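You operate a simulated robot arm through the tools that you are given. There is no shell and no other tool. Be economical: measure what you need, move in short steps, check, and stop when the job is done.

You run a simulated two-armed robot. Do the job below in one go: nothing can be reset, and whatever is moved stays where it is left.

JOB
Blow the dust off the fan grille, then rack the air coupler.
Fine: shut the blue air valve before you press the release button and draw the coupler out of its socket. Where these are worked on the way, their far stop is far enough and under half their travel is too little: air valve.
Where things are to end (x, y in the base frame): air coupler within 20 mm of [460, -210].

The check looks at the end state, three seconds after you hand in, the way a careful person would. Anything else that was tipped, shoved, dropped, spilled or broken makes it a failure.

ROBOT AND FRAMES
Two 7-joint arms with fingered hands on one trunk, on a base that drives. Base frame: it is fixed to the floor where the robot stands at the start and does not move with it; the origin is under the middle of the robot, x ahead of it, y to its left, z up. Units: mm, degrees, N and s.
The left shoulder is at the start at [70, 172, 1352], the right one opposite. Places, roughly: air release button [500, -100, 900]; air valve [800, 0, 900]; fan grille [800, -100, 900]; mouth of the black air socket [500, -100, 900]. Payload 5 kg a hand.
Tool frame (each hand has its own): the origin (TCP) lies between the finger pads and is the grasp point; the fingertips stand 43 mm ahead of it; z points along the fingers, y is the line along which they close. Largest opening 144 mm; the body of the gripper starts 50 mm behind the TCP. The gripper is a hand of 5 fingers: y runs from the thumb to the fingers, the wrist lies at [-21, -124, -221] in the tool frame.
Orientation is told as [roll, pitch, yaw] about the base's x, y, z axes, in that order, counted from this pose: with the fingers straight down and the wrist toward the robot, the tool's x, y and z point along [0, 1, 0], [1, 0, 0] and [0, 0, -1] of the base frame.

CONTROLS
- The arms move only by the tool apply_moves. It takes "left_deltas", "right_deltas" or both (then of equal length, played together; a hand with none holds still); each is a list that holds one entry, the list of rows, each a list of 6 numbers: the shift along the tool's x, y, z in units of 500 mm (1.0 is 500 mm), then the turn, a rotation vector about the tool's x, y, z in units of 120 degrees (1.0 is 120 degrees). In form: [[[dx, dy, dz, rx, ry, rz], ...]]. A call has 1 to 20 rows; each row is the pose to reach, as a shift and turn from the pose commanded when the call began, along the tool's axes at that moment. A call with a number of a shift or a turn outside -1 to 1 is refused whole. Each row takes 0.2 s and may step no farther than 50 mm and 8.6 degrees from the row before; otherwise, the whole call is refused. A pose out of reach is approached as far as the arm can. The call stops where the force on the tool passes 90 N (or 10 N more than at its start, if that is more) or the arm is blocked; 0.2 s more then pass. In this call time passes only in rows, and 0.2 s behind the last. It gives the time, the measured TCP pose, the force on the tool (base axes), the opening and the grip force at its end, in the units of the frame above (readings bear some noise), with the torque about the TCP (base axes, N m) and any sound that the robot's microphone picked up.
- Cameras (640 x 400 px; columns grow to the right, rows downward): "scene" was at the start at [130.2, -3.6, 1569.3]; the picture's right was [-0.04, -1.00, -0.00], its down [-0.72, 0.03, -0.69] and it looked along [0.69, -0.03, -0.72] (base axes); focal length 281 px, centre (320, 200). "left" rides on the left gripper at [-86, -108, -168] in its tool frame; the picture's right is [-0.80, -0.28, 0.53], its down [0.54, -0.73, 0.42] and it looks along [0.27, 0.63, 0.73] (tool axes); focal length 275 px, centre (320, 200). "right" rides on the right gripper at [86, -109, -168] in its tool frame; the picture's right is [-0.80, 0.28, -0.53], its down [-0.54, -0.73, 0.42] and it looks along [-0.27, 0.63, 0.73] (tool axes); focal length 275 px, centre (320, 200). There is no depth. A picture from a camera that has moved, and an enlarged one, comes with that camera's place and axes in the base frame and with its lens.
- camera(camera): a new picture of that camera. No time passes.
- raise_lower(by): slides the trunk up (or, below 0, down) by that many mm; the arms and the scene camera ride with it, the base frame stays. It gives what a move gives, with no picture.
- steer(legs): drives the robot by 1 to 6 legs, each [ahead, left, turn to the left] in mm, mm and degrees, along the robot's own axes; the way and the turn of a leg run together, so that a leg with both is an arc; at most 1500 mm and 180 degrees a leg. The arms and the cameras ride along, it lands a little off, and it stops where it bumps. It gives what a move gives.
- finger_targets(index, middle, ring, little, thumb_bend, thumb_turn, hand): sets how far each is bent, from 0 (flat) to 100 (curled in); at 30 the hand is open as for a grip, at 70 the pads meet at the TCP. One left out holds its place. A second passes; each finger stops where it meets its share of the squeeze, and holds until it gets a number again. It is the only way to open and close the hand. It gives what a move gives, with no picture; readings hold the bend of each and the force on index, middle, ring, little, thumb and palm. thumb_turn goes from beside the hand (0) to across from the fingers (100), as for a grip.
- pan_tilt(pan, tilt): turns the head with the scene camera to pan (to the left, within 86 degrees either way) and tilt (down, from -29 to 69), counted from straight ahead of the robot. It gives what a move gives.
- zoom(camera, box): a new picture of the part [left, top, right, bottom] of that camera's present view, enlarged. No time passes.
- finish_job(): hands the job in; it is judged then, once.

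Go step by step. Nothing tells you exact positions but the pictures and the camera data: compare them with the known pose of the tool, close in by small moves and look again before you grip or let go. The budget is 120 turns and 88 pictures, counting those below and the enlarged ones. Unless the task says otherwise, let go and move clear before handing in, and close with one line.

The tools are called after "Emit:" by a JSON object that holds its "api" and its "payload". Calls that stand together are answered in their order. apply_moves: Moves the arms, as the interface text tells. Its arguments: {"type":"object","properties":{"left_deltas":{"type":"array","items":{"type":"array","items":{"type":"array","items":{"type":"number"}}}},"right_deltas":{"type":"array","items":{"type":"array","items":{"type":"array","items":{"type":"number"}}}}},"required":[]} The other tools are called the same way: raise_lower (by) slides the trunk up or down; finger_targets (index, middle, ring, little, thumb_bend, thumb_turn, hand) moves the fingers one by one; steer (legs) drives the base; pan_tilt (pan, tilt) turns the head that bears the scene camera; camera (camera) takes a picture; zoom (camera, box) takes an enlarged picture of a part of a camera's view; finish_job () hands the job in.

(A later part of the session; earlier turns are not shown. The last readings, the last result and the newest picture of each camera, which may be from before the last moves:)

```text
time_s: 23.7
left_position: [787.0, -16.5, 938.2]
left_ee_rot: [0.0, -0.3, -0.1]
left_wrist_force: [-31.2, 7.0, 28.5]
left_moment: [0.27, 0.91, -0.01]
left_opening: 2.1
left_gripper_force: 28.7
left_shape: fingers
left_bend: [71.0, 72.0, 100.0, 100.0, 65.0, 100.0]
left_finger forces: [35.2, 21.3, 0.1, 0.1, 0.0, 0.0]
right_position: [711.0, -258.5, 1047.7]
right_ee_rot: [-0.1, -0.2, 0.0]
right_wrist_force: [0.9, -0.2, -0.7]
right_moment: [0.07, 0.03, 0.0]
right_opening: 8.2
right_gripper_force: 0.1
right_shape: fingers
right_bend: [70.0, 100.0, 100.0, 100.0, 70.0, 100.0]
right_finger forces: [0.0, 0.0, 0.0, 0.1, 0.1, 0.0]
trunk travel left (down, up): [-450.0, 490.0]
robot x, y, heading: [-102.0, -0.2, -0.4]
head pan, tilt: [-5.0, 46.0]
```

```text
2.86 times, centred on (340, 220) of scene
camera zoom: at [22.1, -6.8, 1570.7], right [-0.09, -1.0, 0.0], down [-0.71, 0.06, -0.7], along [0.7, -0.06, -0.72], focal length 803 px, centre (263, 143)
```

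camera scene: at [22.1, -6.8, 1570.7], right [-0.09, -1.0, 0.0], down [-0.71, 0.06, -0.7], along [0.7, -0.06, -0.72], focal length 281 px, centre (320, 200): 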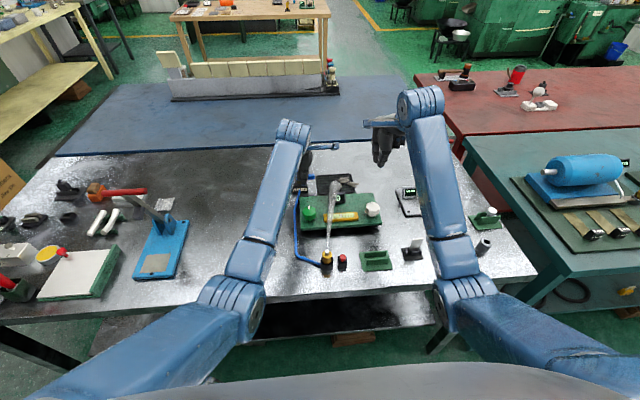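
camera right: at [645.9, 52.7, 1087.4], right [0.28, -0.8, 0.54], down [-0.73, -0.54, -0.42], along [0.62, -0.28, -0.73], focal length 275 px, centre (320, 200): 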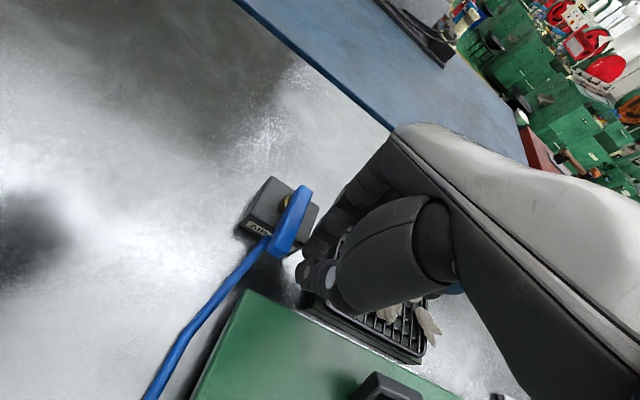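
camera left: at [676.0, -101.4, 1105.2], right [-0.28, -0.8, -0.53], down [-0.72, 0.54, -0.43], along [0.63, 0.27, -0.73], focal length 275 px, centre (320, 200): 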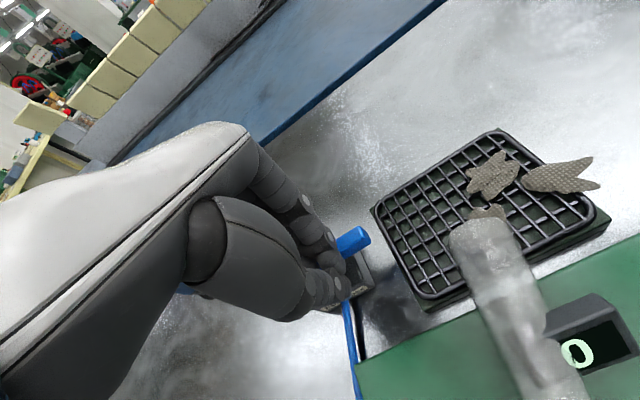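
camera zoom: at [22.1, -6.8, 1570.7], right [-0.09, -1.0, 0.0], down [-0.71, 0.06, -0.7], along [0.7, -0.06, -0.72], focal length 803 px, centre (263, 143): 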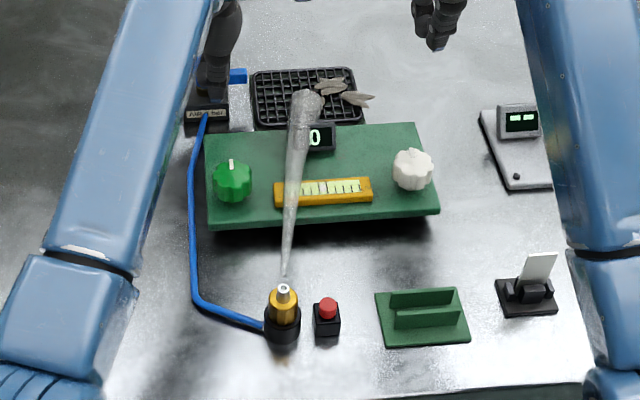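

That explains it: opening the valve drives an air jet from the coupler nozzle onto the grille, and flakes are going. I ease the left hand off upward and wait for the rest to blow away.

Emit:
{"api": "apply_moves", "payload": {"left_deltas": [[[0.02, -0.04, 0, 0, 0, 0], [0.06, -0.04, -0.06, 0, 0, 0], [0.14, -0.04, -0.1, 0, 0, 0], [0.22, -0.04, -0.14, 0, 0, 0], [0.3, -0.05, -0.18, 0, 0, 0], [0.38, -0.05, -0.2, 0, 0, 0], [0.42, -0.05, -0.2, 0, 0, 0]]]}}

Emit:
{"api": "zoom", "payload": {"camera": "scene", "box": [260, 150, 420, 290]}}

```text
time_s: 25.3
left_position: [764.2, 196.3, 1029.2]
left_ee_rot: [-0.1, 0.1, 0.0]
left_wrist_force: [0.0, -0.9, 0.8]
left_moment: [0.0, 0.0, -0.04]
left_opening: 8.1
left_gripper_force: 0.0
left_shape: fingers
left_bend: [70.0, 70.0, 100.0, 100.0, 70.0, 100.0]
left_finger forces: [0.0, 0.0, 0.1, 0.0, 0.1, 0.0]
right_position: [718.4, -258.1, 1043.3]
right_ee_rot: [0.1, -0.1, 0.0]
right_wrist_force: [0.3, 0.2, -0.2]
right_moment: [0.04, 0.02, 0.01]
right_opening: 8.0
right_gripper_force: 0.0
right_shape: fingers
right_bend: [70.0, 100.0, 100.0, 100.0, 70.0, 100.0]
right_finger forces: [0.0, 0.1, 0.1, 0.0, 0.0, 0.0]
trunk travel left (down, up): [-450.0, 490.0]
robot x, y, heading: [-102.3, 0.3, -0.1]
head pan, tilt: [-5.0, 46.0]
```

```text
2.86 times, centred on (340, 220) of scene
camera zoom: at [30.0, -6.8, 1569.9], right [-0.09, -1.0, 0.0], down [-0.72, 0.06, -0.69], along [0.69, -0.06, -0.72], focal length 803 px, centre (263, 143)
```

zoom: 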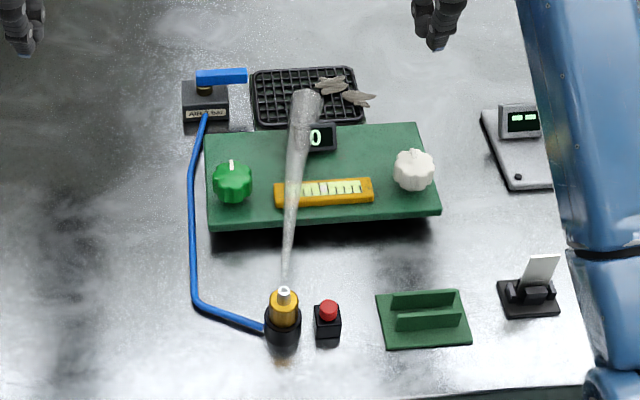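

Two flakes remain; I wait a few seconds with the hands still.

Emit:
{"api": "apply_moves", "payload": {"left_deltas": [[[0.01, 0, 0, 0, 0, 0], [0.01, 0, 0, 0, 0, 0], [0.01, 0, 0, 0, 0, 0], [0.01, 0, 0, 0, 0, 0], [0.01, 0, 0, 0, 0, 0], [0.01, 0, 0, 0, 0, 0], [0.01, 0, 0, 0, 0, 0], [0.01, 0, 0, 0, 0, 0], [0.01, 0, 0, 0, 0, 0], [0.01, 0, 0, 0, 0, 0], [0.01, 0, 0, 0, 0, 0], [0.01, 0, 0, 0, 0, 0]]]}}

Emit:
{"api": "zoom", "payload": {"camera": "scene", "box": [260, 150, 420, 290]}}

```text
time_s: 27.9
left_position: [764.3, 200.9, 1031.3]
left_ee_rot: [0.0, 0.1, 0.0]
left_wrist_force: [-0.1, -0.5, 0.5]
left_moment: [0.01, 0.0, 0.02]
left_opening: 7.9
left_gripper_force: 0.1
left_shape: fingers
left_bend: [70.0, 70.0, 100.0, 100.0, 70.0, 100.0]
left_finger forces: [0.0, 0.0, 0.0, 0.0, 0.0, 0.0]
right_position: [716.9, -257.8, 1043.5]
right_ee_rot: [0.0, 0.1, -0.1]
right_wrist_force: [1.0, 0.4, -0.4]
right_moment: [0.05, 0.04, 0.0]
right_opening: 8.2
right_gripper_force: 0.0
right_shape: fingers
right_bend: [70.0, 100.0, 100.0, 100.0, 70.0, 100.0]
right_finger forces: [0.1, 0.1, 0.0, 0.0, 0.1, 0.0]
trunk travel left (down, up): [-450.0, 490.0]
robot x, y, heading: [-101.4, 0.5, -0.0]
head pan, tilt: [-5.0, 46.0]
```

```text
2.86 times, centred on (340, 220) of scene
camera zoom: at [29.7, -7.0, 1569.9], right [-0.09, -1.0, 0.0], down [-0.72, 0.06, -0.69], along [0.69, -0.06, -0.72], focal length 803 px, centre (263, 143)
```

zoom: 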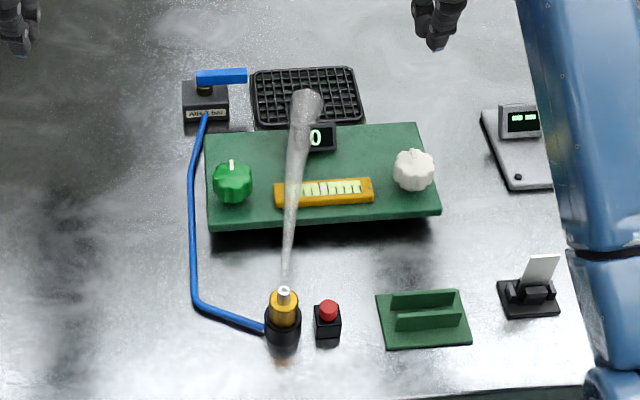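

All dust is gone. Now I shut the valve again: right hand goes over to the far side of the lever (which points right now) to pull it back toward the robot.

Emit:
{"api": "apply_moves", "payload": {"right_deltas": [[[0.07, 0.044, 0.014, 0, 0, 0], [0.14, 0.088, 0.03, 0, 0, 0], [0.21, 0.132, 0.045, 0, 0, 0], [0.28, 0.176, 0.06, 0, 0, 0], [0.35, 0.22, 0.075, 0, 0, 0], [0.426, 0.266, 0.086, 0, 0, 0], [0.426, 0.266, 0.15, 0, 0, 0]]]}}

Emit:
{"api": "camera", "payload": {"camera": "right"}}

Emit:
{"api": "zoom", "payload": {"camera": "left", "box": [340, 100, 640, 290]}}

```text
time_s: 29.5
left_position: [764.6, 200.0, 1030.0]
left_ee_rot: [0.2, 0.1, -0.1]
left_wrist_force: [0.0, -0.5, 0.7]
left_moment: [0.04, 0.01, 0.02]
left_opening: 8.2
left_gripper_force: 0.1
left_shape: fingers
left_bend: [70.0, 70.0, 100.0, 100.0, 70.0, 100.0]
left_finger forces: [0.0, 0.0, 0.1, 0.0, 0.1, 0.1]
right_position: [852.9, -42.8, 968.8]
right_ee_rot: [-0.1, 0.0, 0.0]
right_wrist_force: [-0.7, -0.6, 0.9]
right_moment: [-0.03, 0.01, -0.01]
right_opening: 8.0
right_gripper_force: 0.0
right_shape: fingers
right_bend: [70.0, 100.0, 100.0, 100.0, 70.0, 100.0]
right_finger forces: [0.0, 0.0, 0.0, 0.0, 0.0, 0.1]
trunk travel left (down, up): [-450.0, 490.0]
robot x, y, heading: [-101.9, 0.1, 0.1]
head pan, tilt: [-5.0, 46.0]
```

```text
52 pictures are left
camera right: at [742.7, 43.9, 1136.1], right [0.28, -0.8, 0.53], down [-0.73, -0.54, -0.42], along [0.63, -0.27, -0.73], focal length 275 px, centre (320, 200)
```

right: 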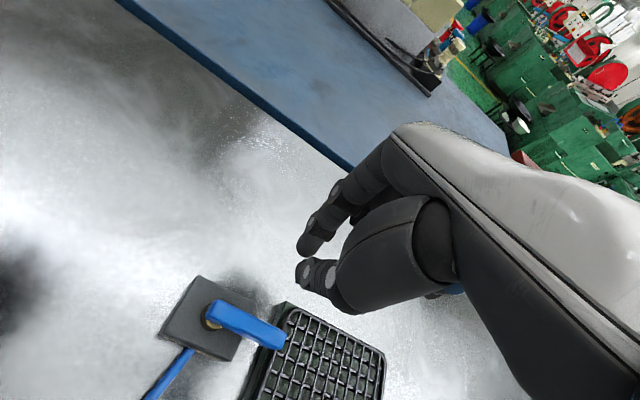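

```text
2.11 times, centred on (490, 195) of left
camera zoom: at [656.1, 113.4, 1198.2], right [-0.29, -0.8, -0.53], down [-0.73, 0.54, -0.42], along [0.63, 0.27, -0.73], focal length 580 px, centre (-38, 210)
```

zoom: 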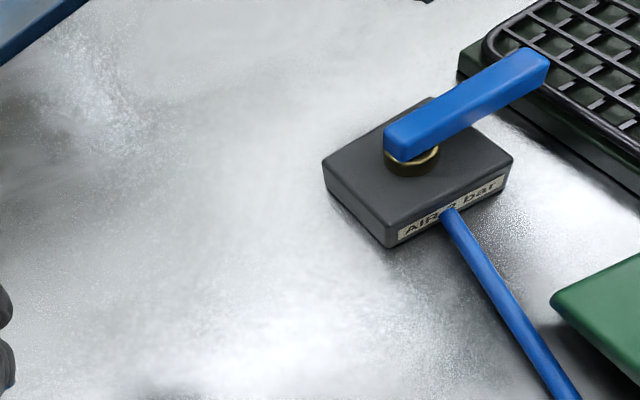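

The lever is well seen, tip near y = -57. I lower behind it and draw it back toward the robot.

Emit:
{"api": "apply_moves", "payload": {"right_deltas": [[[0, 0, 0.04, 0, 0, 0], [0, 0, 0.075, 0, 0, 0], [0, -0.04, 0.075, 0, 0, 0], [0, -0.08, 0.075, 0, 0, 0], [0.0, -0.11, 0.075, 0, 0, 0], [0.005, -0.14, 0.075, 0, 0, 0]]]}}

Emit:
{"api": "camera", "payload": {"camera": "right"}}

```text
time_s: 30.9
left_position: [764.1, 201.9, 1031.4]
left_ee_rot: [-0.1, 0.0, 0.0]
left_wrist_force: [-1.2, -0.8, -0.4]
left_moment: [-0.01, 0.01, -0.01]
left_opening: 7.9
left_gripper_force: 0.1
left_shape: fingers
left_bend: [70.0, 70.0, 100.0, 100.0, 70.0, 100.0]
left_finger forces: [0.1, 0.1, 0.0, 0.0, 0.0, 0.0]
right_position: [780.3, -38.2, 930.6]
right_ee_rot: [-0.1, 0.0, -0.1]
right_wrist_force: [0.0, 0.3, -0.1]
right_moment: [0.02, -0.01, -0.01]
right_opening: 7.3
right_gripper_force: 0.1
right_shape: fingers
right_bend: [70.0, 100.0, 100.0, 100.0, 70.0, 100.0]
right_finger forces: [0.1, 0.1, 0.0, 0.0, 0.3, 0.0]
trunk travel left (down, up): [-450.0, 490.0]
robot x, y, heading: [-101.2, 0.1, -0.1]
head pan, tilt: [-5.0, 46.0]
```

```text
50 pictures are left
camera right: at [672.0, 47.8, 1099.3], right [0.28, -0.8, 0.53], down [-0.73, -0.54, -0.42], along [0.63, -0.27, -0.73], focal length 275 px, centre (320, 200)
```

right: 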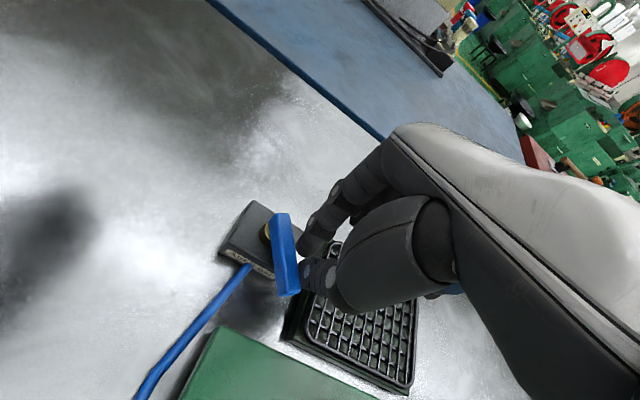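

The lever is coming back, about halfway. I finish the arc to its original stop.

Emit:
{"api": "apply_moves", "payload": {"right_deltas": [[[0.01, -0.03, 0, 0, 0, 0], [0.02, -0.05, 0, 0, 0, 0], [0.04, -0.056, 0, 0, 0, 0], [0.06, -0.058, 0, 0, 0, 0], [0.066, -0.058, 0, 0, 0, 0]]]}}

Emit:
{"api": "camera", "payload": {"camera": "right"}}

Emit:
{"api": "zoom", "payload": {"camera": "scene", "box": [260, 150, 420, 290]}}

```text
time_s: 32.1
left_position: [764.8, 193.1, 1031.2]
left_ee_rot: [0.1, -0.1, -0.2]
left_wrist_force: [0.1, -0.1, -0.6]
left_moment: [-0.02, -0.01, 0.03]
left_opening: 8.0
left_gripper_force: 0.1
left_shape: fingers
left_bend: [70.0, 70.0, 100.0, 100.0, 70.0, 100.0]
left_finger forces: [0.0, 0.0, 0.0, 0.1, 0.1, 0.0]
right_position: [754.1, -16.7, 930.4]
right_ee_rot: [-0.3, 0.1, -0.5]
right_wrist_force: [-1.2, -50.5, 6.1]
right_moment: [-0.96, -0.08, -0.86]
right_opening: 7.2
right_gripper_force: 25.7
right_shape: fingers
right_bend: [69.0, 100.0, 100.0, 100.0, 70.0, 100.0]
right_finger forces: [50.3, 0.1, 0.0, 0.0, 1.1, 0.0]
trunk travel left (down, up): [-450.0, 490.0]
robot x, y, heading: [-101.9, 0.4, -0.4]
head pan, tilt: [-5.0, 46.0]
```

```text
49 pictures are left
camera right: at [645.7, 71.0, 1098.9], right [0.28, -0.8, 0.54], down [-0.73, -0.54, -0.42], along [0.62, -0.28, -0.73], focal length 275 px, centre (320, 200)
```

right: 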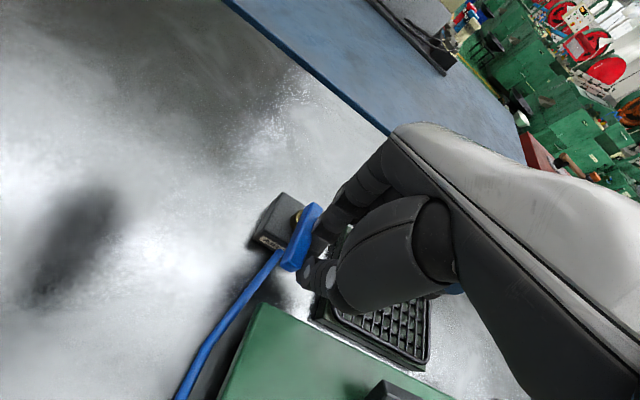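

```text
2.86 times, centred on (340, 220) of scene
camera zoom: at [28.7, -14.2, 1570.0], right [-0.09, -1.0, 0.0], down [-0.72, 0.07, -0.69], along [0.69, -0.06, -0.72], focal length 803 px, centre (263, 143)
```

zoom: 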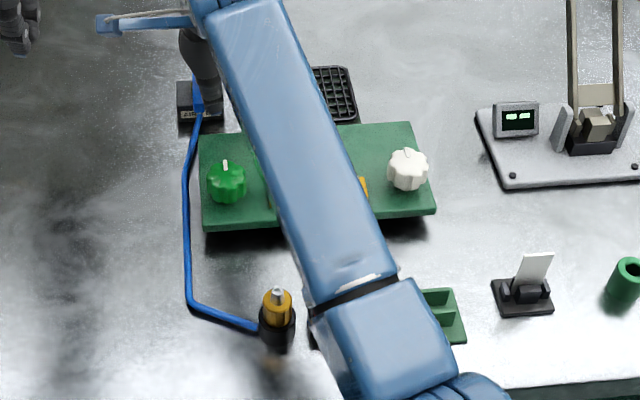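

The valve is shut at its stop and the jet is gone. I withdraw the right hand up and over toward the release button area for a close look.

Emit:
{"api": "apply_moves", "payload": {"right_deltas": [[[-0.04, 0, 0, 0, 0, 0], [-0.06, 0, -0.08, 0, 0, 0], [-0.1, 0, -0.17, 0, 0, 0], [-0.15, -0.05, -0.22, 0, 0, 0], [-0.2, -0.12, -0.25, 0, 0, 0], [-0.25, -0.19, -0.25, 0, 0, 0], [-0.3, -0.26, -0.25, 0, 0, 0], [-0.34, -0.33, -0.25, 0, 0, 0], [-0.36, -0.41, -0.25, 0, 0, 0], [-0.38, -0.47, -0.25, 0, 0, 0], [-0.38, -0.54, -0.25, 0, 0, 0]]]}}

Emit:
{"api": "camera", "payload": {"camera": "right"}}

Emit:
{"api": "zoom", "payload": {"camera": "scene", "box": [260, 150, 420, 290]}}

```text
time_s: 34.5
left_position: [762.9, 203.3, 1032.3]
left_ee_rot: [-0.1, 0.0, 0.0]
left_wrist_force: [0.3, 0.5, 0.5]
left_moment: [-0.09, -0.05, -0.02]
left_opening: 7.9
left_gripper_force: 0.0
left_shape: fingers
left_bend: [70.0, 70.0, 100.0, 100.0, 70.0, 100.0]
left_finger forces: [0.1, 0.0, 0.0, 0.1, 0.1, 0.1]
right_position: [481.0, -192.5, 1057.6]
right_ee_rot: [-0.2, 0.0, 0.0]
right_wrist_force: [-0.7, 0.7, 0.9]
right_moment: [-0.04, -0.05, 0.0]
right_opening: 8.0
right_gripper_force: 0.1
right_shape: fingers
right_bend: [70.0, 100.0, 100.0, 100.0, 70.0, 100.0]
right_finger forces: [0.1, 0.0, 0.0, 0.0, 0.1, 0.0]
trunk travel left (down, up): [-450.0, 490.0]
robot x, y, heading: [-101.6, 1.6, -0.1]
head pan, tilt: [-5.0, 46.0]
```

```text
47 pictures are left
camera right: at [372.9, -105.8, 1225.5], right [0.28, -0.8, 0.54], down [-0.73, -0.54, -0.42], along [0.63, -0.27, -0.73], focal length 275 px, centre (320, 200)
```

right: 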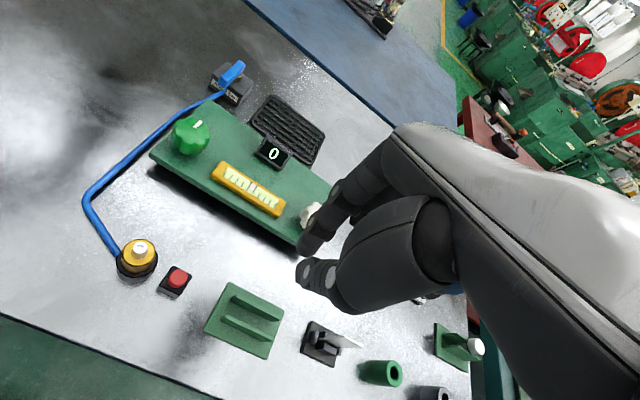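

```text
2.86 times, centred on (340, 220) of scene
camera zoom: at [27.8, -4.7, 1570.1], right [-0.09, -1.0, 0.0], down [-0.72, 0.06, -0.7], along [0.69, -0.06, -0.72], focal length 803 px, centre (263, 143)
```

zoom: 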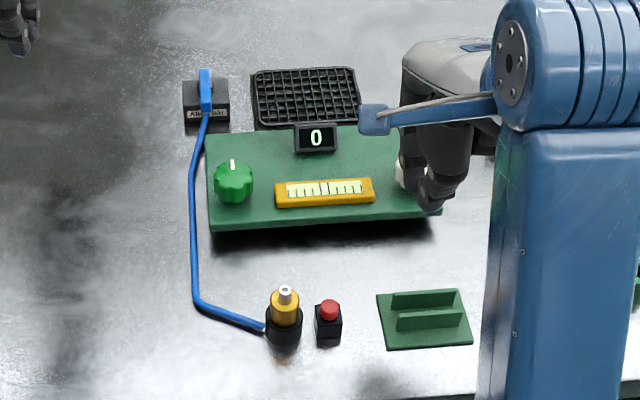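

Grille clean, valve shut, lever back in line. I estimate the button near [457, -109, 890] and the coupler near [460, -66, top about 920]; I move the right index over the button and look again.

Emit:
{"api": "apply_moves", "payload": {"right_deltas": [[[0.055, -0.015, 0.04, 0, 0, 0], [0.11, -0.03, 0.09, 0, 0, 0], [0.15, -0.046, 0.15, 0, 0, 0], [0.163, -0.046, 0.175, 0, 0, 0]]]}}

Emit:
{"api": "camera", "payload": {"camera": "right"}}

Emit:
{"api": "zoom", "payload": {"camera": "scene", "box": [280, 220, 400, 300]}}

```text
time_s: 35.5
left_position: [763.0, 201.3, 1029.5]
left_ee_rot: [0.0, 0.0, 0.0]
left_wrist_force: [-0.4, -0.2, 0.3]
left_moment: [0.01, -0.03, -0.03]
left_opening: 7.8
left_gripper_force: 0.1
left_shape: fingers
left_bend: [70.0, 70.0, 100.0, 100.0, 70.0, 100.0]
left_finger forces: [0.0, 0.0, 0.0, 0.0, 0.0, 0.1]
right_position: [461.4, -111.7, 965.9]
right_ee_rot: [0.0, 0.0, 0.0]
right_wrist_force: [0.1, -0.1, -0.3]
right_moment: [-0.01, -0.01, -0.02]
right_opening: 8.0
right_gripper_force: 0.1
right_shape: fingers
right_bend: [70.0, 100.0, 100.0, 100.0, 70.0, 100.0]
right_finger forces: [0.1, 0.1, 0.1, 0.0, 0.1, 0.1]
trunk travel left (down, up): [-450.0, 490.0]
robot x, y, heading: [-101.8, -1.8, -0.1]
head pan, tilt: [-5.0, 46.0]
```

```text
45 pictures are left
camera right: at [352.8, -25.0, 1135.0], right [0.28, -0.8, 0.53], down [-0.73, -0.54, -0.42], along [0.63, -0.27, -0.73], focal length 275 px, centre (320, 200)
```

right: 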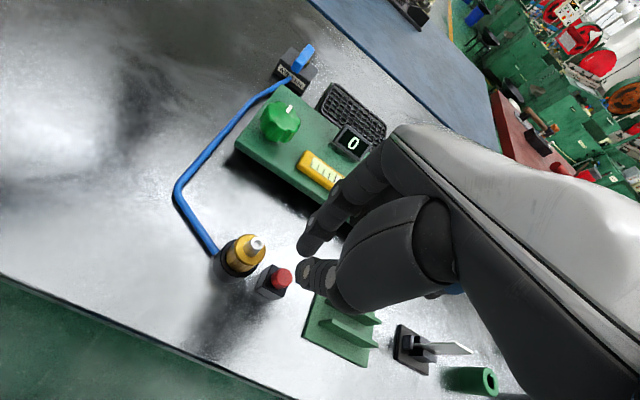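

```text
5.00 times, centred on (340, 260) of scene
camera zoom: at [29.4, -6.8, 1570.0], right [-0.09, -1.0, 0.0], down [-0.72, 0.06, -0.69], along [0.69, -0.06, -0.72], focal length 1405 px, centre (220, -100)
```

zoom: 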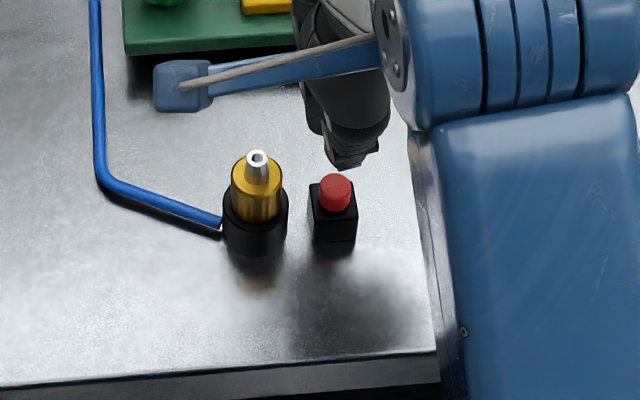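

The button top is at about [456, -108, 888] and my thumb/index tips straddle TCP at z 923. I shift a few mm and descend onto the button gently.

Emit:
{"api": "apply_moves", "payload": {"right_deltas": [[[0.008, -0.008, 0, 0, 0, 0], [0.008, -0.008, 0.04, 0, 0, 0], [0.008, -0.008, 0.06, 0, 0, 0], [0.008, -0.008, 0.07, 0, 0, 0], [0.008, -0.008, 0.076, 0, 0, 0], [0.008, -0.008, 0.082, 0, 0, 0]]]}}

Emit:
{"api": "zoom", "payload": {"camera": "scene", "box": [280, 220, 400, 300]}}

Emit:
{"api": "zoom", "payload": {"camera": "right", "box": [200, 200, 400, 325]}}

```text
time_s: 36.9
left_position: [763.5, 200.7, 1031.5]
left_ee_rot: [0.0, 0.1, 0.0]
left_wrist_force: [-0.8, 0.1, -0.5]
left_moment: [-0.03, 0.01, 0.04]
left_opening: 7.9
left_gripper_force: 0.0
left_shape: fingers
left_bend: [70.0, 70.0, 100.0, 100.0, 70.0, 100.0]
left_finger forces: [0.1, 0.1, 0.0, 0.1, 0.0, 0.1]
right_position: [456.5, -110.6, 926.5]
right_ee_rot: [0.1, 0.0, 0.0]
right_wrist_force: [-0.2, 0.8, 2.0]
right_moment: [0.02, 0.03, -0.02]
right_opening: 7.9
right_gripper_force: 0.7
right_shape: fingers
right_bend: [70.0, 100.0, 100.0, 100.0, 70.0, 100.0]
right_finger forces: [0.1, 0.0, 0.0, 0.1, 2.1, 0.0]
trunk travel left (down, up): [-450.0, 490.0]
robot x, y, heading: [-96.2, -0.5, -0.1]
head pan, tilt: [-5.0, 46.0]
```

```text
5.00 times, centred on (340, 260) of scene
camera zoom: at [29.2, -6.7, 1570.0], right [-0.09, -1.0, 0.0], down [-0.72, 0.06, -0.69], along [0.69, -0.06, -0.72], focal length 1405 px, centre (220, -100)
```

zoom: 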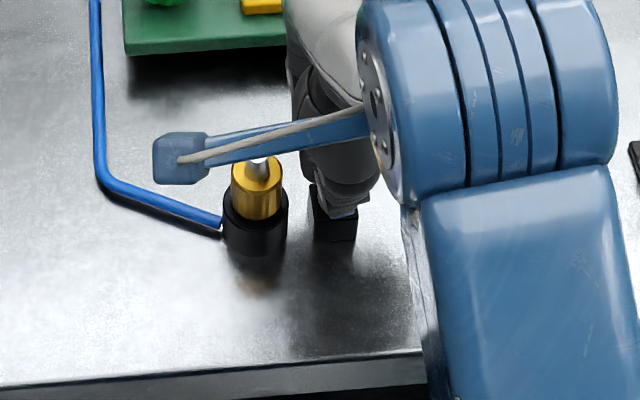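

```text
3.20 times, centred on (300, 262) of right
camera zoom: at [347.7, -23.0, 1095.3], right [0.28, -0.8, 0.53], down [-0.73, -0.54, -0.42], along [0.63, -0.27, -0.73], focal length 881 px, centre (384, 0)
```

zoom: 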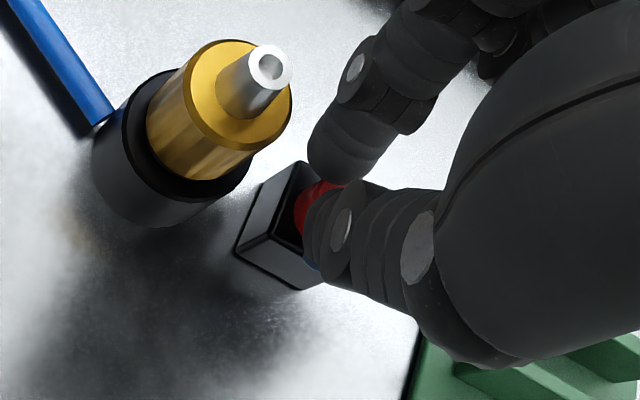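

The thumb just meets the button with 2 N. I press further in small steps, listening for a click.

Emit:
{"api": "apply_moves", "payload": {"right_deltas": [[[0, 0, 0.005, 0, 0, 0], [0, 0, 0.01, 0, 0, 0], [0, 0, 0.014, 0, 0, 0], [0, 0, 0.018, 0, 0, 0]]]}}

Emit:
{"api": "zoom", "payload": {"camera": "right", "box": [200, 200, 400, 325]}}

```text
time_s: 37.9
left_position: [762.5, 202.1, 1032.4]
left_ee_rot: [0.0, -0.1, 0.0]
left_wrist_force: [-1.0, 0.7, 0.9]
left_moment: [0.03, 0.03, -0.02]
left_opening: 8.4
left_gripper_force: 0.1
left_shape: fingers
left_bend: [70.0, 70.0, 100.0, 100.0, 70.0, 100.0]
left_finger forces: [0.1, 0.0, 0.0, 0.0, 0.0, 0.0]
right_position: [455.7, -109.3, 921.0]
right_ee_rot: [-0.1, -0.2, 0.0]
right_wrist_force: [-3.4, 1.6, 25.7]
right_moment: [-0.01, 0.27, -0.04]
right_opening: 7.4
right_gripper_force: 13.7
right_shape: fingers
right_bend: [70.0, 100.0, 100.0, 100.0, 71.0, 100.0]
right_finger forces: [3.9, 0.1, 0.1, 0.0, 22.5, 0.0]
trunk travel left (down, up): [-450.0, 490.0]
robot x, y, heading: [-100.7, 1.9, 0.0]
head pan, tilt: [-5.0, 46.0]
```

```text
3.20 times, centred on (300, 262) of right
camera zoom: at [345.7, -22.5, 1089.0], right [0.28, -0.8, 0.54], down [-0.72, -0.54, -0.43], along [0.63, -0.27, -0.73], focal length 881 px, centre (384, 0)
```

zoom: 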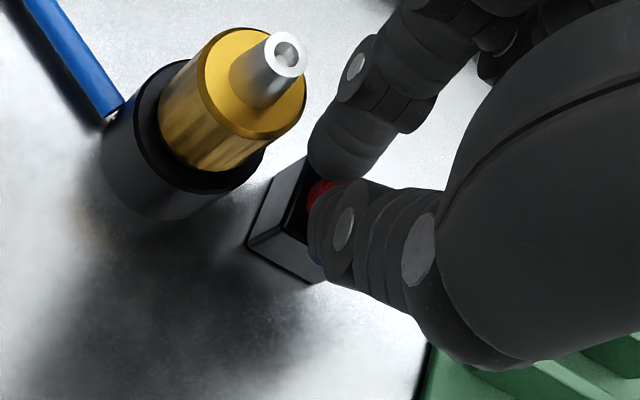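

The button went down about 5 mm with 26 N. I release it, move the right hand away, and bring the left hand over the coupler (axis about [452, -63], nozzle tip z about 935, brass z about 888-915).

Emit:
{"api": "apply_moves", "payload": {"right_deltas": [[[0, 0, -0.05, 0, 0, 0], [0, 0, -0.12, 0, 0, 0], [-0.06, 0, -0.18, 0, 0, 0], [-0.15, 0, -0.2, 0, 0, 0], [-0.24, 0, -0.22, 0, 0, 0], [-0.33, 0, -0.24, 0, 0, 0], [-0.42, 0, -0.26, 0, 0, 0], [-0.5, 0, -0.28, 0, 0, 0]]]}}

Emit:
{"api": "apply_moves", "payload": {"left_deltas": [[[-0.05, -0.06, -0.03, 0, 0, 0], [-0.1, -0.12, -0.06, 0, 0, 0], [-0.15, -0.18, -0.08, 0, 0, 0], [-0.2, -0.24, -0.08, 0, 0, 0], [-0.25, -0.3, -0.08, 0, 0, 0], [-0.3, -0.36, -0.08, 0, 0, 0], [-0.35, -0.42, -0.08, 0, 0, 0], [-0.4, -0.48, -0.07, 0, 0, 0], [-0.44, -0.54, -0.06, 0, 0, 0], [-0.48, -0.59, -0.03, 0, 0, 0], [-0.52, -0.62, 0.03, 0, 0, 0]]]}}

Emit:
{"api": "finger_targets", "payload": {"hand": "left", "index": 50, "middle": 50, "thumb_bend": 50}}

Emit:
{"api": "camera", "payload": {"camera": "left"}}

Emit:
{"api": "zoom", "payload": {"camera": "scene", "box": [260, 190, 420, 290]}}

```text
time_s: 39.7
left_position: [764.5, 199.5, 1030.7]
left_ee_rot: [0.1, 0.0, -0.1]
left_wrist_force: [0.2, 0.4, 0.3]
left_moment: [0.05, -0.05, 0.03]
left_opening: 7.9
left_gripper_force: 0.1
left_shape: fingers
left_bend: [70.0, 70.0, 100.0, 100.0, 70.0, 100.0]
left_finger forces: [0.0, 0.0, 0.1, 0.0, 0.1, 0.0]
right_position: [453.7, -363.3, 1057.9]
right_ee_rot: [0.0, 0.0, 0.0]
right_wrist_force: [-0.2, 0.5, 0.3]
right_moment: [0.08, -0.02, 0.0]
right_opening: 7.7
right_gripper_force: 0.1
right_shape: fingers
right_bend: [70.0, 100.0, 100.0, 100.0, 70.0, 100.0]
right_finger forces: [0.0, 0.0, 0.0, 0.0, 0.0, 0.0]
trunk travel left (down, up): [-450.0, 490.0]
robot x, y, heading: [-104.2, 2.5, -0.1]
head pan, tilt: [-5.0, 46.0]
```

```text
time_s: 41.9
left_position: [531.5, 0.9, 1126.8]
left_ee_rot: [3.7, -10.5, 1.9]
left_wrist_force: [-1.2, -0.2, 0.0]
left_moment: [0.01, 0.0, -0.01]
left_opening: 8.1
left_gripper_force: 0.0
left_shape: fingers
left_bend: [70.0, 70.0, 100.0, 100.0, 70.0, 100.0]
left_finger forces: [0.0, 0.0, 0.0, 0.0, 0.0, 0.1]
right_position: [453.0, -361.7, 1059.1]
right_ee_rot: [0.0, 0.1, 0.0]
right_wrist_force: [0.0, 0.4, 1.0]
right_moment: [0.01, 0.0, -0.01]
right_opening: 8.0
right_gripper_force: 0.1
right_shape: fingers
right_bend: [70.0, 100.0, 100.0, 100.0, 70.0, 100.0]
right_finger forces: [0.0, 0.0, 0.0, 0.0, 0.0, 0.1]
trunk travel left (down, up): [-450.0, 490.0]
robot x, y, heading: [-102.8, -2.6, -0.3]
head pan, tilt: [-5.0, 46.0]
stopped in row 11 (left hand): the arm was blocked; the commanded pose is now the measured one
```

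```text
time_s: 42.9
left_position: [530.5, 0.0, 1127.3]
left_ee_rot: [3.8, -10.4, 1.8]
left_wrist_force: [0.5, 0.6, 0.5]
left_moment: [0.04, 0.01, 0.01]
left_opening: 77.5
left_gripper_force: 0.0
left_shape: fingers
left_bend: [50.0, 50.0, 100.0, 100.0, 50.0, 100.0]
left_finger forces: [0.0, 0.0, 0.0, 0.0, 0.0, 0.0]
right_position: [453.9, -360.4, 1058.8]
right_ee_rot: [0.0, 0.0, 0.0]
right_wrist_force: [0.2, -0.3, 0.1]
right_moment: [0.02, -0.03, -0.02]
right_opening: 7.7
right_gripper_force: 0.1
right_shape: fingers
right_bend: [70.0, 100.0, 100.0, 100.0, 70.0, 100.0]
right_finger forces: [0.0, 0.1, 0.0, 0.0, 0.0, 0.0]
trunk travel left (down, up): [-450.0, 490.0]
robot x, y, heading: [-102.5, 1.5, -0.1]
head pan, tilt: [-5.0, 46.0]
```

```text
40 pictures are left
camera left: at [397.9, -101.0, 1266.5], right [-0.15, -0.76, -0.63], down [-0.66, 0.55, -0.51], along [0.73, 0.34, -0.59], focal length 275 px, centre (320, 200)
```

left: 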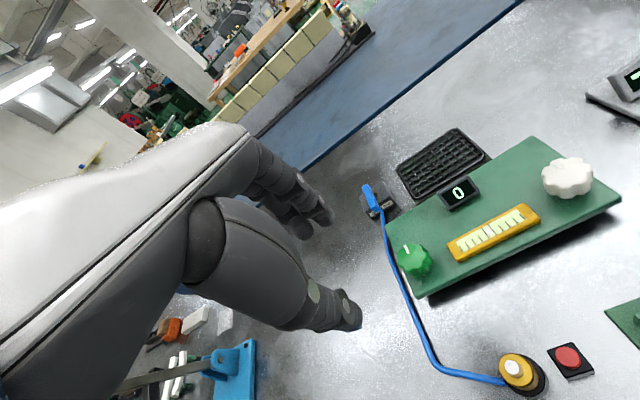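

```text
4.00 times, centred on (340, 240) of scene
camera zoom: at [29.4, -7.1, 1569.9], right [-0.09, -1.0, 0.0], down [-0.72, 0.06, -0.69], along [0.69, -0.06, -0.72], focal length 1124 px, centre (240, 40)
```

zoom: 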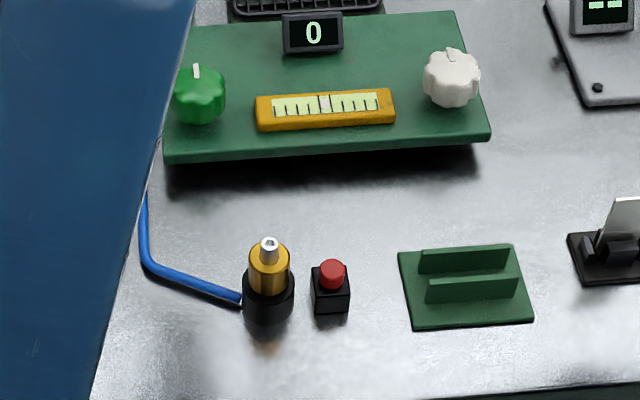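

The left arm got blocked by its own limits before reaching the coupler, touching nothing. The right arm reaches easily, so I back the left away and try the right hand on the coupler.

Emit:
{"api": "apply_moves", "payload": {"left_deltas": [[[0.06, 0.04, 0, 0, 0, 0], [0.12, 0.08, 0, 0, 0, 0], [0.18, 0.12, 0, 0, 0, 0], [0.24, 0.16, 0, 0, 0, 0], [0.32, 0.2, 0, 0, 0, 0], [0.4, 0.24, 0, 0, 0, 0], [0.48, 0.26, 0, 0, 0, 0]]]}}

Emit:
{"api": "finger_targets", "payload": {"hand": "right", "index": 50, "middle": 50, "ring": 100, "little": 100, "thumb_bend": 50}}

Emit:
{"api": "apply_moves", "payload": {"right_deltas": [[[0.09, 0, 0, 0, 0, 0], [0.18, 0, 0, 0, 0, 0], [0.27, 0, 0, 0, 0, 0], [0.36, 0, 0, 0, 0, 0], [0.45, 0, 0, 0, 0, 0], [0.53, 0, 0.02, 0, 0, 0], [0.596, 0, 0.06, 0, 0, 0], [0.596, 0, 0.12, 0, 0, 0]]]}}

Emit:
{"api": "camera", "payload": {"camera": "right"}}

Emit:
{"api": "zoom", "payload": {"camera": "scene", "box": [260, 190, 420, 290]}}

```text
time_s: 44.5
left_position: [649.5, 245.2, 1163.7]
left_ee_rot: [3.5, -10.2, 1.6]
left_wrist_force: [-0.4, 0.3, -0.8]
left_moment: [-0.05, 0.0, -0.04]
left_opening: 77.9
left_gripper_force: 0.1
left_shape: fingers
left_bend: [50.0, 50.0, 100.0, 100.0, 50.0, 100.0]
left_finger forces: [0.0, 0.0, 0.0, 0.0, 0.1, 0.0]
right_position: [454.5, -358.1, 1058.3]
right_ee_rot: [-0.1, -0.1, 0.0]
right_wrist_force: [0.5, 0.4, 0.6]
right_moment: [-0.03, 0.0, 0.0]
right_opening: 7.8
right_gripper_force: 0.1
right_shape: fingers
right_bend: [70.0, 100.0, 100.0, 100.0, 70.0, 100.0]
right_finger forces: [0.0, 0.1, 0.0, 0.0, 0.0, 0.0]
trunk travel left (down, up): [-450.0, 490.0]
robot x, y, heading: [-102.0, -0.4, 0.0]
head pan, tilt: [-5.0, 46.0]
```

```text
time_s: 45.5
left_position: [648.8, 243.8, 1164.3]
left_ee_rot: [3.7, -10.3, 1.7]
left_wrist_force: [-0.1, -0.1, 0.5]
left_moment: [-0.01, 0.01, -0.01]
left_opening: 77.9
left_gripper_force: 0.0
left_shape: fingers
left_bend: [50.0, 50.0, 100.0, 100.0, 50.0, 100.0]
left_finger forces: [0.2, 0.0, 0.1, 0.0, 0.0, 0.1]
right_position: [454.5, -361.3, 1057.5]
right_ee_rot: [-0.1, 0.0, -0.1]
right_wrist_force: [-0.6, -0.8, -0.3]
right_moment: [-0.02, -0.04, -0.02]
right_opening: 77.5
right_gripper_force: 0.0
right_shape: fingers
right_bend: [50.0, 50.0, 100.0, 100.0, 50.0, 100.0]
right_finger forces: [0.1, 0.1, 0.0, 0.1, 0.1, 0.0]
trunk travel left (down, up): [-450.0, 490.0]
robot x, y, heading: [-101.0, 1.4, -0.2]
head pan, tilt: [-5.0, 46.0]
```

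```text
time_s: 47.3
left_position: [647.5, 242.8, 1164.1]
left_ee_rot: [3.7, -10.3, 1.8]
left_wrist_force: [0.0, -0.2, 1.3]
left_moment: [0.05, 0.0, 0.0]
left_opening: 78.0
left_gripper_force: 0.0
left_shape: fingers
left_bend: [50.0, 50.0, 100.0, 100.0, 50.0, 100.0]
left_finger forces: [0.1, 0.0, 0.0, 0.0, 0.0, 0.1]
right_position: [454.4, -59.6, 998.4]
right_ee_rot: [0.1, 0.0, 0.0]
right_wrist_force: [-0.6, -0.5, 0.1]
right_moment: [0.04, 0.02, 0.04]
right_opening: 78.1
right_gripper_force: 0.1
right_shape: fingers
right_bend: [50.0, 50.0, 100.0, 100.0, 50.0, 100.0]
right_finger forces: [0.0, 0.1, 0.1, 0.0, 0.0, 0.0]
trunk travel left (down, up): [-450.0, 490.0]
robot x, y, heading: [-101.1, 0.9, -0.0]
head pan, tilt: [-5.0, 46.0]
```

```text
38 pictures are left
camera right: at [344.9, 25.8, 1166.8], right [0.28, -0.8, 0.53], down [-0.73, -0.54, -0.42], along [0.63, -0.27, -0.73], focal length 275 px, centre (320, 200)
```

right: 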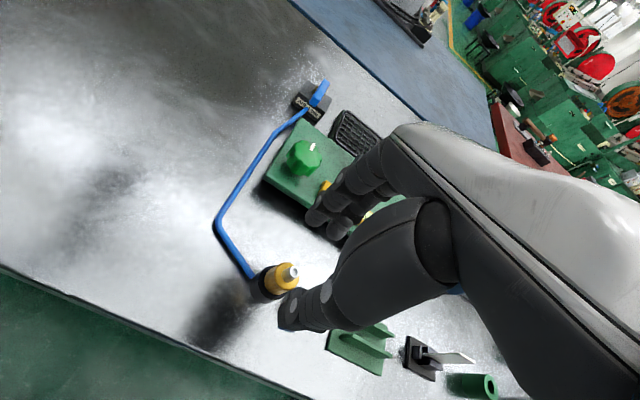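

```text
4.00 times, centred on (340, 240) of scene
camera zoom: at [29.1, -8.4, 1570.1], right [-0.09, -1.0, 0.0], down [-0.72, 0.06, -0.69], along [0.69, -0.06, -0.72], focal length 1124 px, centre (240, 40)
```

zoom: 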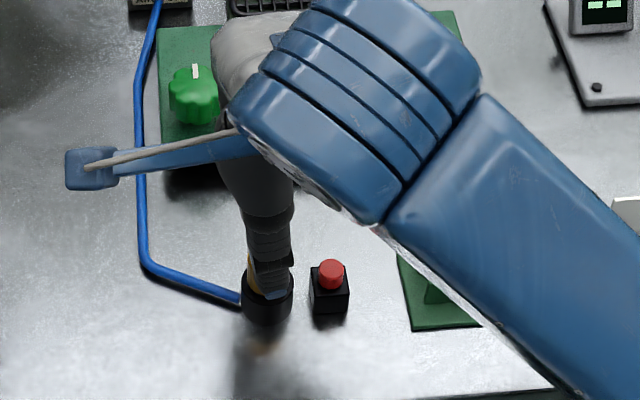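

The nozzle is at about [450, -60, 935], index and thumb are in line with it. I curl the middle finger away and lower so the tips end just above the socket rim.

Emit:
{"api": "finger_targets", "payload": {"hand": "right", "middle": 100}}

Emit:
{"api": "apply_moves", "payload": {"right_deltas": [[[0, -0.006, 0.04, 0, 0, 0], [0, -0.006, 0.08, 0, 0, 0], [0, -0.006, 0.11, 0, 0, 0], [0, -0.006, 0.132, 0, 0, 0]]]}}

Emit:
{"api": "zoom", "payload": {"camera": "right", "box": [200, 180, 400, 340]}}

```text
time_s: 48.3
left_position: [647.7, 243.4, 1164.5]
left_ee_rot: [3.6, -10.3, 1.6]
left_wrist_force: [-0.3, -0.7, 0.1]
left_moment: [-0.02, -0.01, 0.02]
left_opening: 77.8
left_gripper_force: 0.1
left_shape: fingers
left_bend: [50.0, 50.0, 100.0, 100.0, 50.0, 100.0]
left_finger forces: [0.1, 0.1, 0.2, 0.1, 0.1, 0.0]
right_position: [454.3, -59.3, 998.0]
right_ee_rot: [0.0, 0.0, 0.0]
right_wrist_force: [0.3, 0.4, 0.5]
right_moment: [0.02, -0.02, -0.02]
right_opening: 77.9
right_gripper_force: 0.0
right_shape: fingers
right_bend: [50.0, 100.0, 100.0, 100.0, 50.0, 100.0]
right_finger forces: [0.0, 0.0, 0.0, 0.0, 0.1, 0.1]
trunk travel left (down, up): [-450.0, 490.0]
robot x, y, heading: [-99.8, -0.6, 0.1]
head pan, tilt: [-5.0, 46.0]
```

```text
time_s: 49.3
left_position: [649.2, 243.3, 1164.2]
left_ee_rot: [3.7, -10.4, 1.7]
left_wrist_force: [-0.4, 0.2, -0.2]
left_moment: [0.01, 0.02, -0.01]
left_opening: 77.6
left_gripper_force: 0.1
left_shape: fingers
left_bend: [50.0, 50.0, 100.0, 100.0, 50.0, 100.0]
left_finger forces: [0.1, 0.0, 0.1, 0.0, 0.1, 0.0]
right_position: [450.5, -62.6, 933.2]
right_ee_rot: [0.0, 0.0, 0.0]
right_wrist_force: [0.3, 0.6, -0.2]
right_moment: [0.0, -0.01, 0.0]
right_opening: 77.9
right_gripper_force: 0.1
right_shape: fingers
right_bend: [50.0, 100.0, 100.0, 100.0, 50.0, 100.0]
right_finger forces: [0.0, 0.0, 0.1, 0.0, 0.1, 0.0]
trunk travel left (down, up): [-450.0, 490.0]
robot x, y, heading: [-98.0, 1.1, 0.2]
head pan, tilt: [-5.0, 46.0]
```

```text
2.50 times, centred on (300, 260) of right
camera zoom: at [340.5, 23.3, 1101.3], right [0.28, -0.8, 0.53], down [-0.73, -0.54, -0.42], along [0.63, -0.27, -0.73], focal length 688 px, centre (370, 50)
```

zoom: 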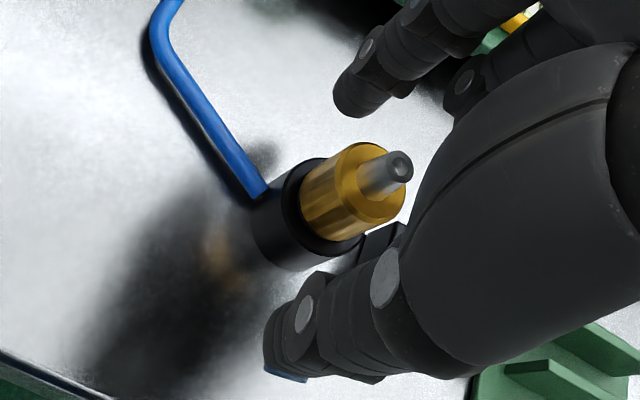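

The coupler sits centred between thumb and index. I close on it.

Emit:
{"api": "finger_targets", "payload": {"hand": "right", "index": 72, "thumb_bend": 72}}

Emit:
{"api": "zoom", "payload": {"camera": "right", "box": [200, 180, 400, 340]}}

```text
time_s: 50.3
left_position: [649.1, 243.9, 1164.3]
left_ee_rot: [3.6, -10.3, 1.7]
left_wrist_force: [0.6, 0.0, 0.2]
left_moment: [0.03, 0.03, -0.02]
left_opening: 77.7
left_gripper_force: 0.1
left_shape: fingers
left_bend: [50.0, 50.0, 100.0, 100.0, 50.0, 100.0]
left_finger forces: [0.0, 0.1, 0.0, 0.0, 0.0, 0.0]
right_position: [449.4, -62.6, 932.1]
right_ee_rot: [0.0, 0.1, 0.1]
right_wrist_force: [0.4, 0.2, -0.2]
right_moment: [-0.01, -0.04, -0.01]
right_opening: 26.6
right_gripper_force: 8.4
right_shape: fingers
right_bend: [64.0, 100.0, 100.0, 100.0, 67.0, 100.0]
right_finger forces: [8.4, 0.0, 0.0, 0.1, 8.3, 0.0]
trunk travel left (down, up): [-450.0, 490.0]
robot x, y, heading: [-104.5, 2.0, 0.2]
head pan, tilt: [-5.0, 46.0]
```

```text
2.50 times, centred on (300, 260) of right
camera zoom: at [340.6, 23.5, 1101.1], right [0.28, -0.8, 0.53], down [-0.73, -0.54, -0.42], along [0.63, -0.27, -0.73], focal length 688 px, centre (370, 50)
```

zoom: 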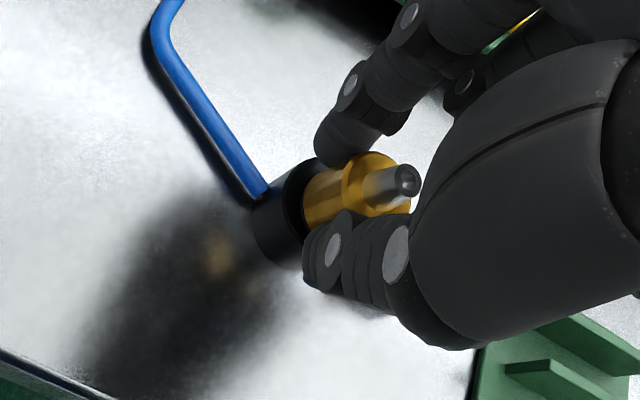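

Gripped with 8 N. I draw upward gently to see whether it is released.

Emit:
{"api": "apply_moves", "payload": {"right_deltas": [[[0, 0, -0.01, 0, 0, 0], [0, 0, -0.02, 0, 0, 0], [0, 0, -0.03, 0, 0, 0], [0, 0, -0.04, 0, 0, 0]]]}}

Emit:
{"api": "zoom", "payload": {"camera": "right", "box": [200, 180, 400, 340]}}

```text
time_s: 51.3
left_position: [649.2, 244.1, 1164.7]
left_ee_rot: [3.6, -10.3, 1.7]
left_wrist_force: [-0.1, 0.1, -0.7]
left_moment: [0.0, 0.02, 0.01]
left_opening: 78.0
left_gripper_force: 0.0
left_shape: fingers
left_bend: [50.0, 50.0, 100.0, 100.0, 50.0, 100.0]
left_finger forces: [0.0, 0.0, 0.0, 0.1, 0.1, 0.0]
right_position: [450.9, -61.4, 952.0]
right_ee_rot: [0.0, 0.1, 0.0]
right_wrist_force: [-0.9, -0.1, -0.5]
right_moment: [0.0, 0.0, 0.0]
right_opening: 26.5
right_gripper_force: 8.6
right_shape: fingers
right_bend: [64.0, 100.0, 100.0, 100.0, 67.0, 100.0]
right_finger forces: [8.1, 0.0, 0.0, 0.1, 8.7, 0.1]
trunk travel left (down, up): [-450.0, 490.0]
robot x, y, heading: [-99.9, 1.4, -0.1]
head pan, tilt: [-5.0, 46.0]
```

```text
2.50 times, centred on (300, 260) of right
camera zoom: at [341.5, 23.7, 1120.8], right [0.28, -0.8, 0.53], down [-0.73, -0.54, -0.42], along [0.63, -0.27, -0.73], focal length 688 px, centre (370, 50)
```

zoom: 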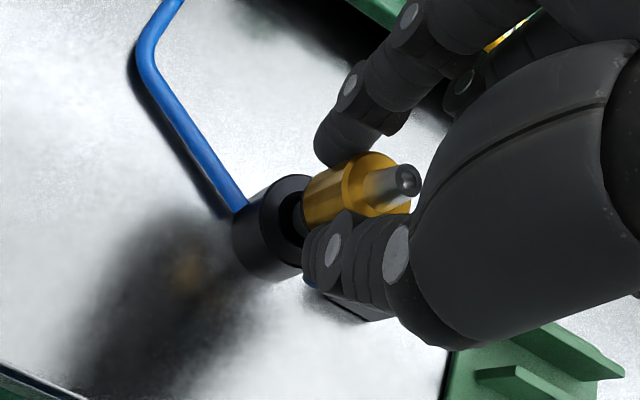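

It comes out freely; the dark stem is emerging. I lift it well clear and look at its length.

Emit:
{"api": "apply_moves", "payload": {"right_deltas": [[[0, 0, -0.03, 0, 0, 0], [0, 0, -0.07, 0, 0, 0], [0, 0, -0.12, 0, 0, 0], [0, 0, -0.18, 0, 0, 0], [0, 0, -0.24, 0, 0, 0]]]}}

Emit:
{"api": "camera", "payload": {"camera": "right"}}

Emit:
{"api": "camera", "payload": {"camera": "scene"}}

```text
time_s: 52.7
left_position: [649.9, 241.4, 1164.9]
left_ee_rot: [3.6, -10.2, 1.6]
left_wrist_force: [-0.7, -1.7, 0.8]
left_moment: [0.09, 0.0, 0.0]
left_opening: 77.7
left_gripper_force: 0.0
left_shape: fingers
left_bend: [50.0, 50.0, 100.0, 100.0, 50.0, 100.0]
left_finger forces: [0.0, 0.1, 0.0, 0.0, 0.1, 0.0]
right_position: [454.7, -127.4, 1042.4]
right_ee_rot: [-8.9, 0.3, -2.3]
right_wrist_force: [-0.4, -0.3, -2.2]
right_moment: [0.04, 0.04, 0.03]
right_opening: 26.1
right_gripper_force: 8.2
right_shape: fingers
right_bend: [64.0, 100.0, 100.0, 100.0, 67.0, 100.0]
right_finger forces: [8.0, 0.2, 0.0, 0.0, 8.3, 0.0]
trunk travel left (down, up): [-450.0, 490.0]
robot x, y, heading: [-103.0, 1.4, 0.2]
head pan, tilt: [-5.0, 46.0]
stopped in row 5 (right hand): the arm was blocked; the commanded pose is now the measured one
```

```text
33 pictures are left
camera right: at [350.9, -12.4, 1197.1], right [0.26, -0.71, 0.65], down [-0.75, -0.57, -0.33], along [0.61, -0.4, -0.69], focal length 275 px, centre (320, 200)
```

right: 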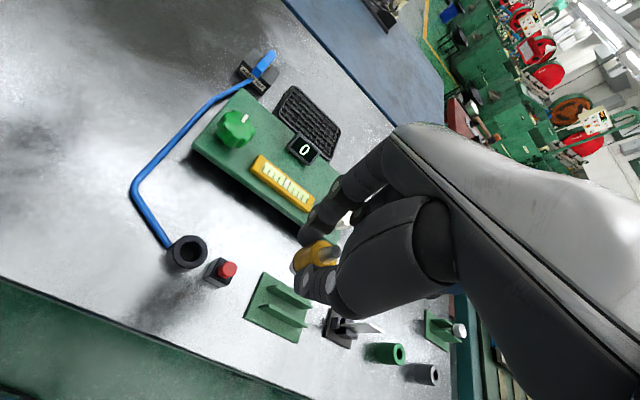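

```text
32 pictures are left
camera scene: at [30.4, -9.7, 1569.8], right [-0.09, -1.0, 0.0], down [-0.72, 0.07, -0.69], along [0.69, -0.06, -0.72], focal length 281 px, centre (320, 200)
```

scene: 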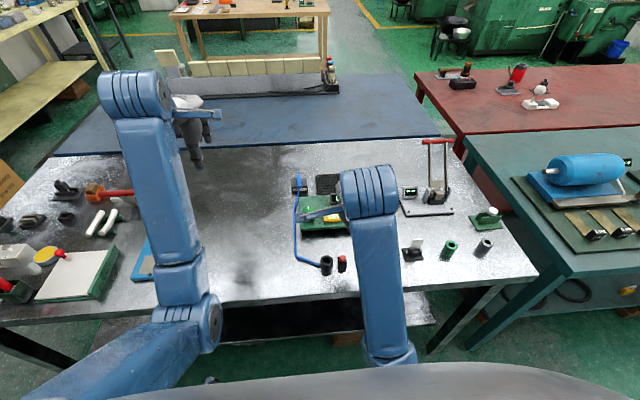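

The arm hit a fold limit and swerved, but the coupler is still held. I straighten the hand while moving toward the rack at [460, -210].

Emit:
{"api": "apply_moves", "payload": {"right_deltas": [[[-0.055, 0.005, 0.009, 0, 0.025, -0.006], [-0.11, 0.01, 0.018, 0, 0.05, -0.012], [-0.164, 0.016, 0.026, 0, 0.074, -0.019]]]}}

Emit:
{"api": "camera", "payload": {"camera": "right"}}

Emit:
{"api": "zoom", "payload": {"camera": "scene", "box": [300, 180, 460, 290]}}

```text
time_s: 53.5
left_position: [648.2, 244.0, 1164.1]
left_ee_rot: [3.6, -10.3, 1.6]
left_wrist_force: [0.4, 0.0, 0.0]
left_moment: [0.01, -0.02, -0.01]
left_opening: 77.7
left_gripper_force: 0.0
left_shape: fingers
left_bend: [50.0, 50.0, 100.0, 100.0, 50.0, 100.0]
left_finger forces: [0.0, 0.0, 0.0, 0.0, 0.0, 0.1]
right_position: [458.6, -207.5, 1045.1]
right_ee_rot: [0.1, 0.4, 0.2]
right_wrist_force: [-0.5, 0.5, -1.8]
right_moment: [0.0, 0.02, -0.02]
right_opening: 25.9
right_gripper_force: 7.6
right_shape: fingers
right_bend: [64.0, 100.0, 100.0, 100.0, 67.0, 100.0]
right_finger forces: [7.7, 0.0, 0.0, 0.0, 8.2, 0.1]
trunk travel left (down, up): [-450.0, 490.0]
robot x, y, heading: [-99.1, -2.3, -0.1]
head pan, tilt: [-5.0, 46.0]
```

```text
31 pictures are left
camera right: at [350.2, -122.0, 1214.9], right [0.29, -0.8, 0.53], down [-0.73, -0.54, -0.42], along [0.62, -0.26, -0.74], focal length 275 px, centre (320, 200)
```

right: 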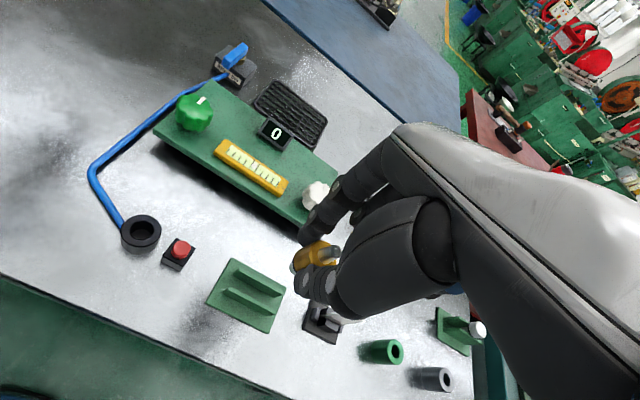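

```text
3.64 times, centred on (380, 235) of scene
camera zoom: at [29.5, -7.2, 1569.9], right [-0.09, -1.0, 0.0], down [-0.72, 0.06, -0.69], along [0.69, -0.06, -0.72], focal length 1022 px, centre (102, 73)
```

zoom: 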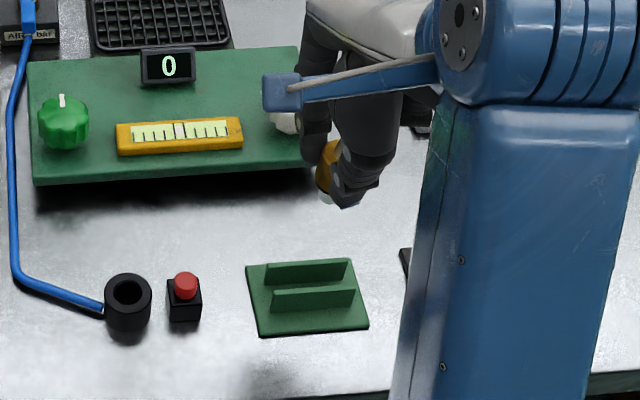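

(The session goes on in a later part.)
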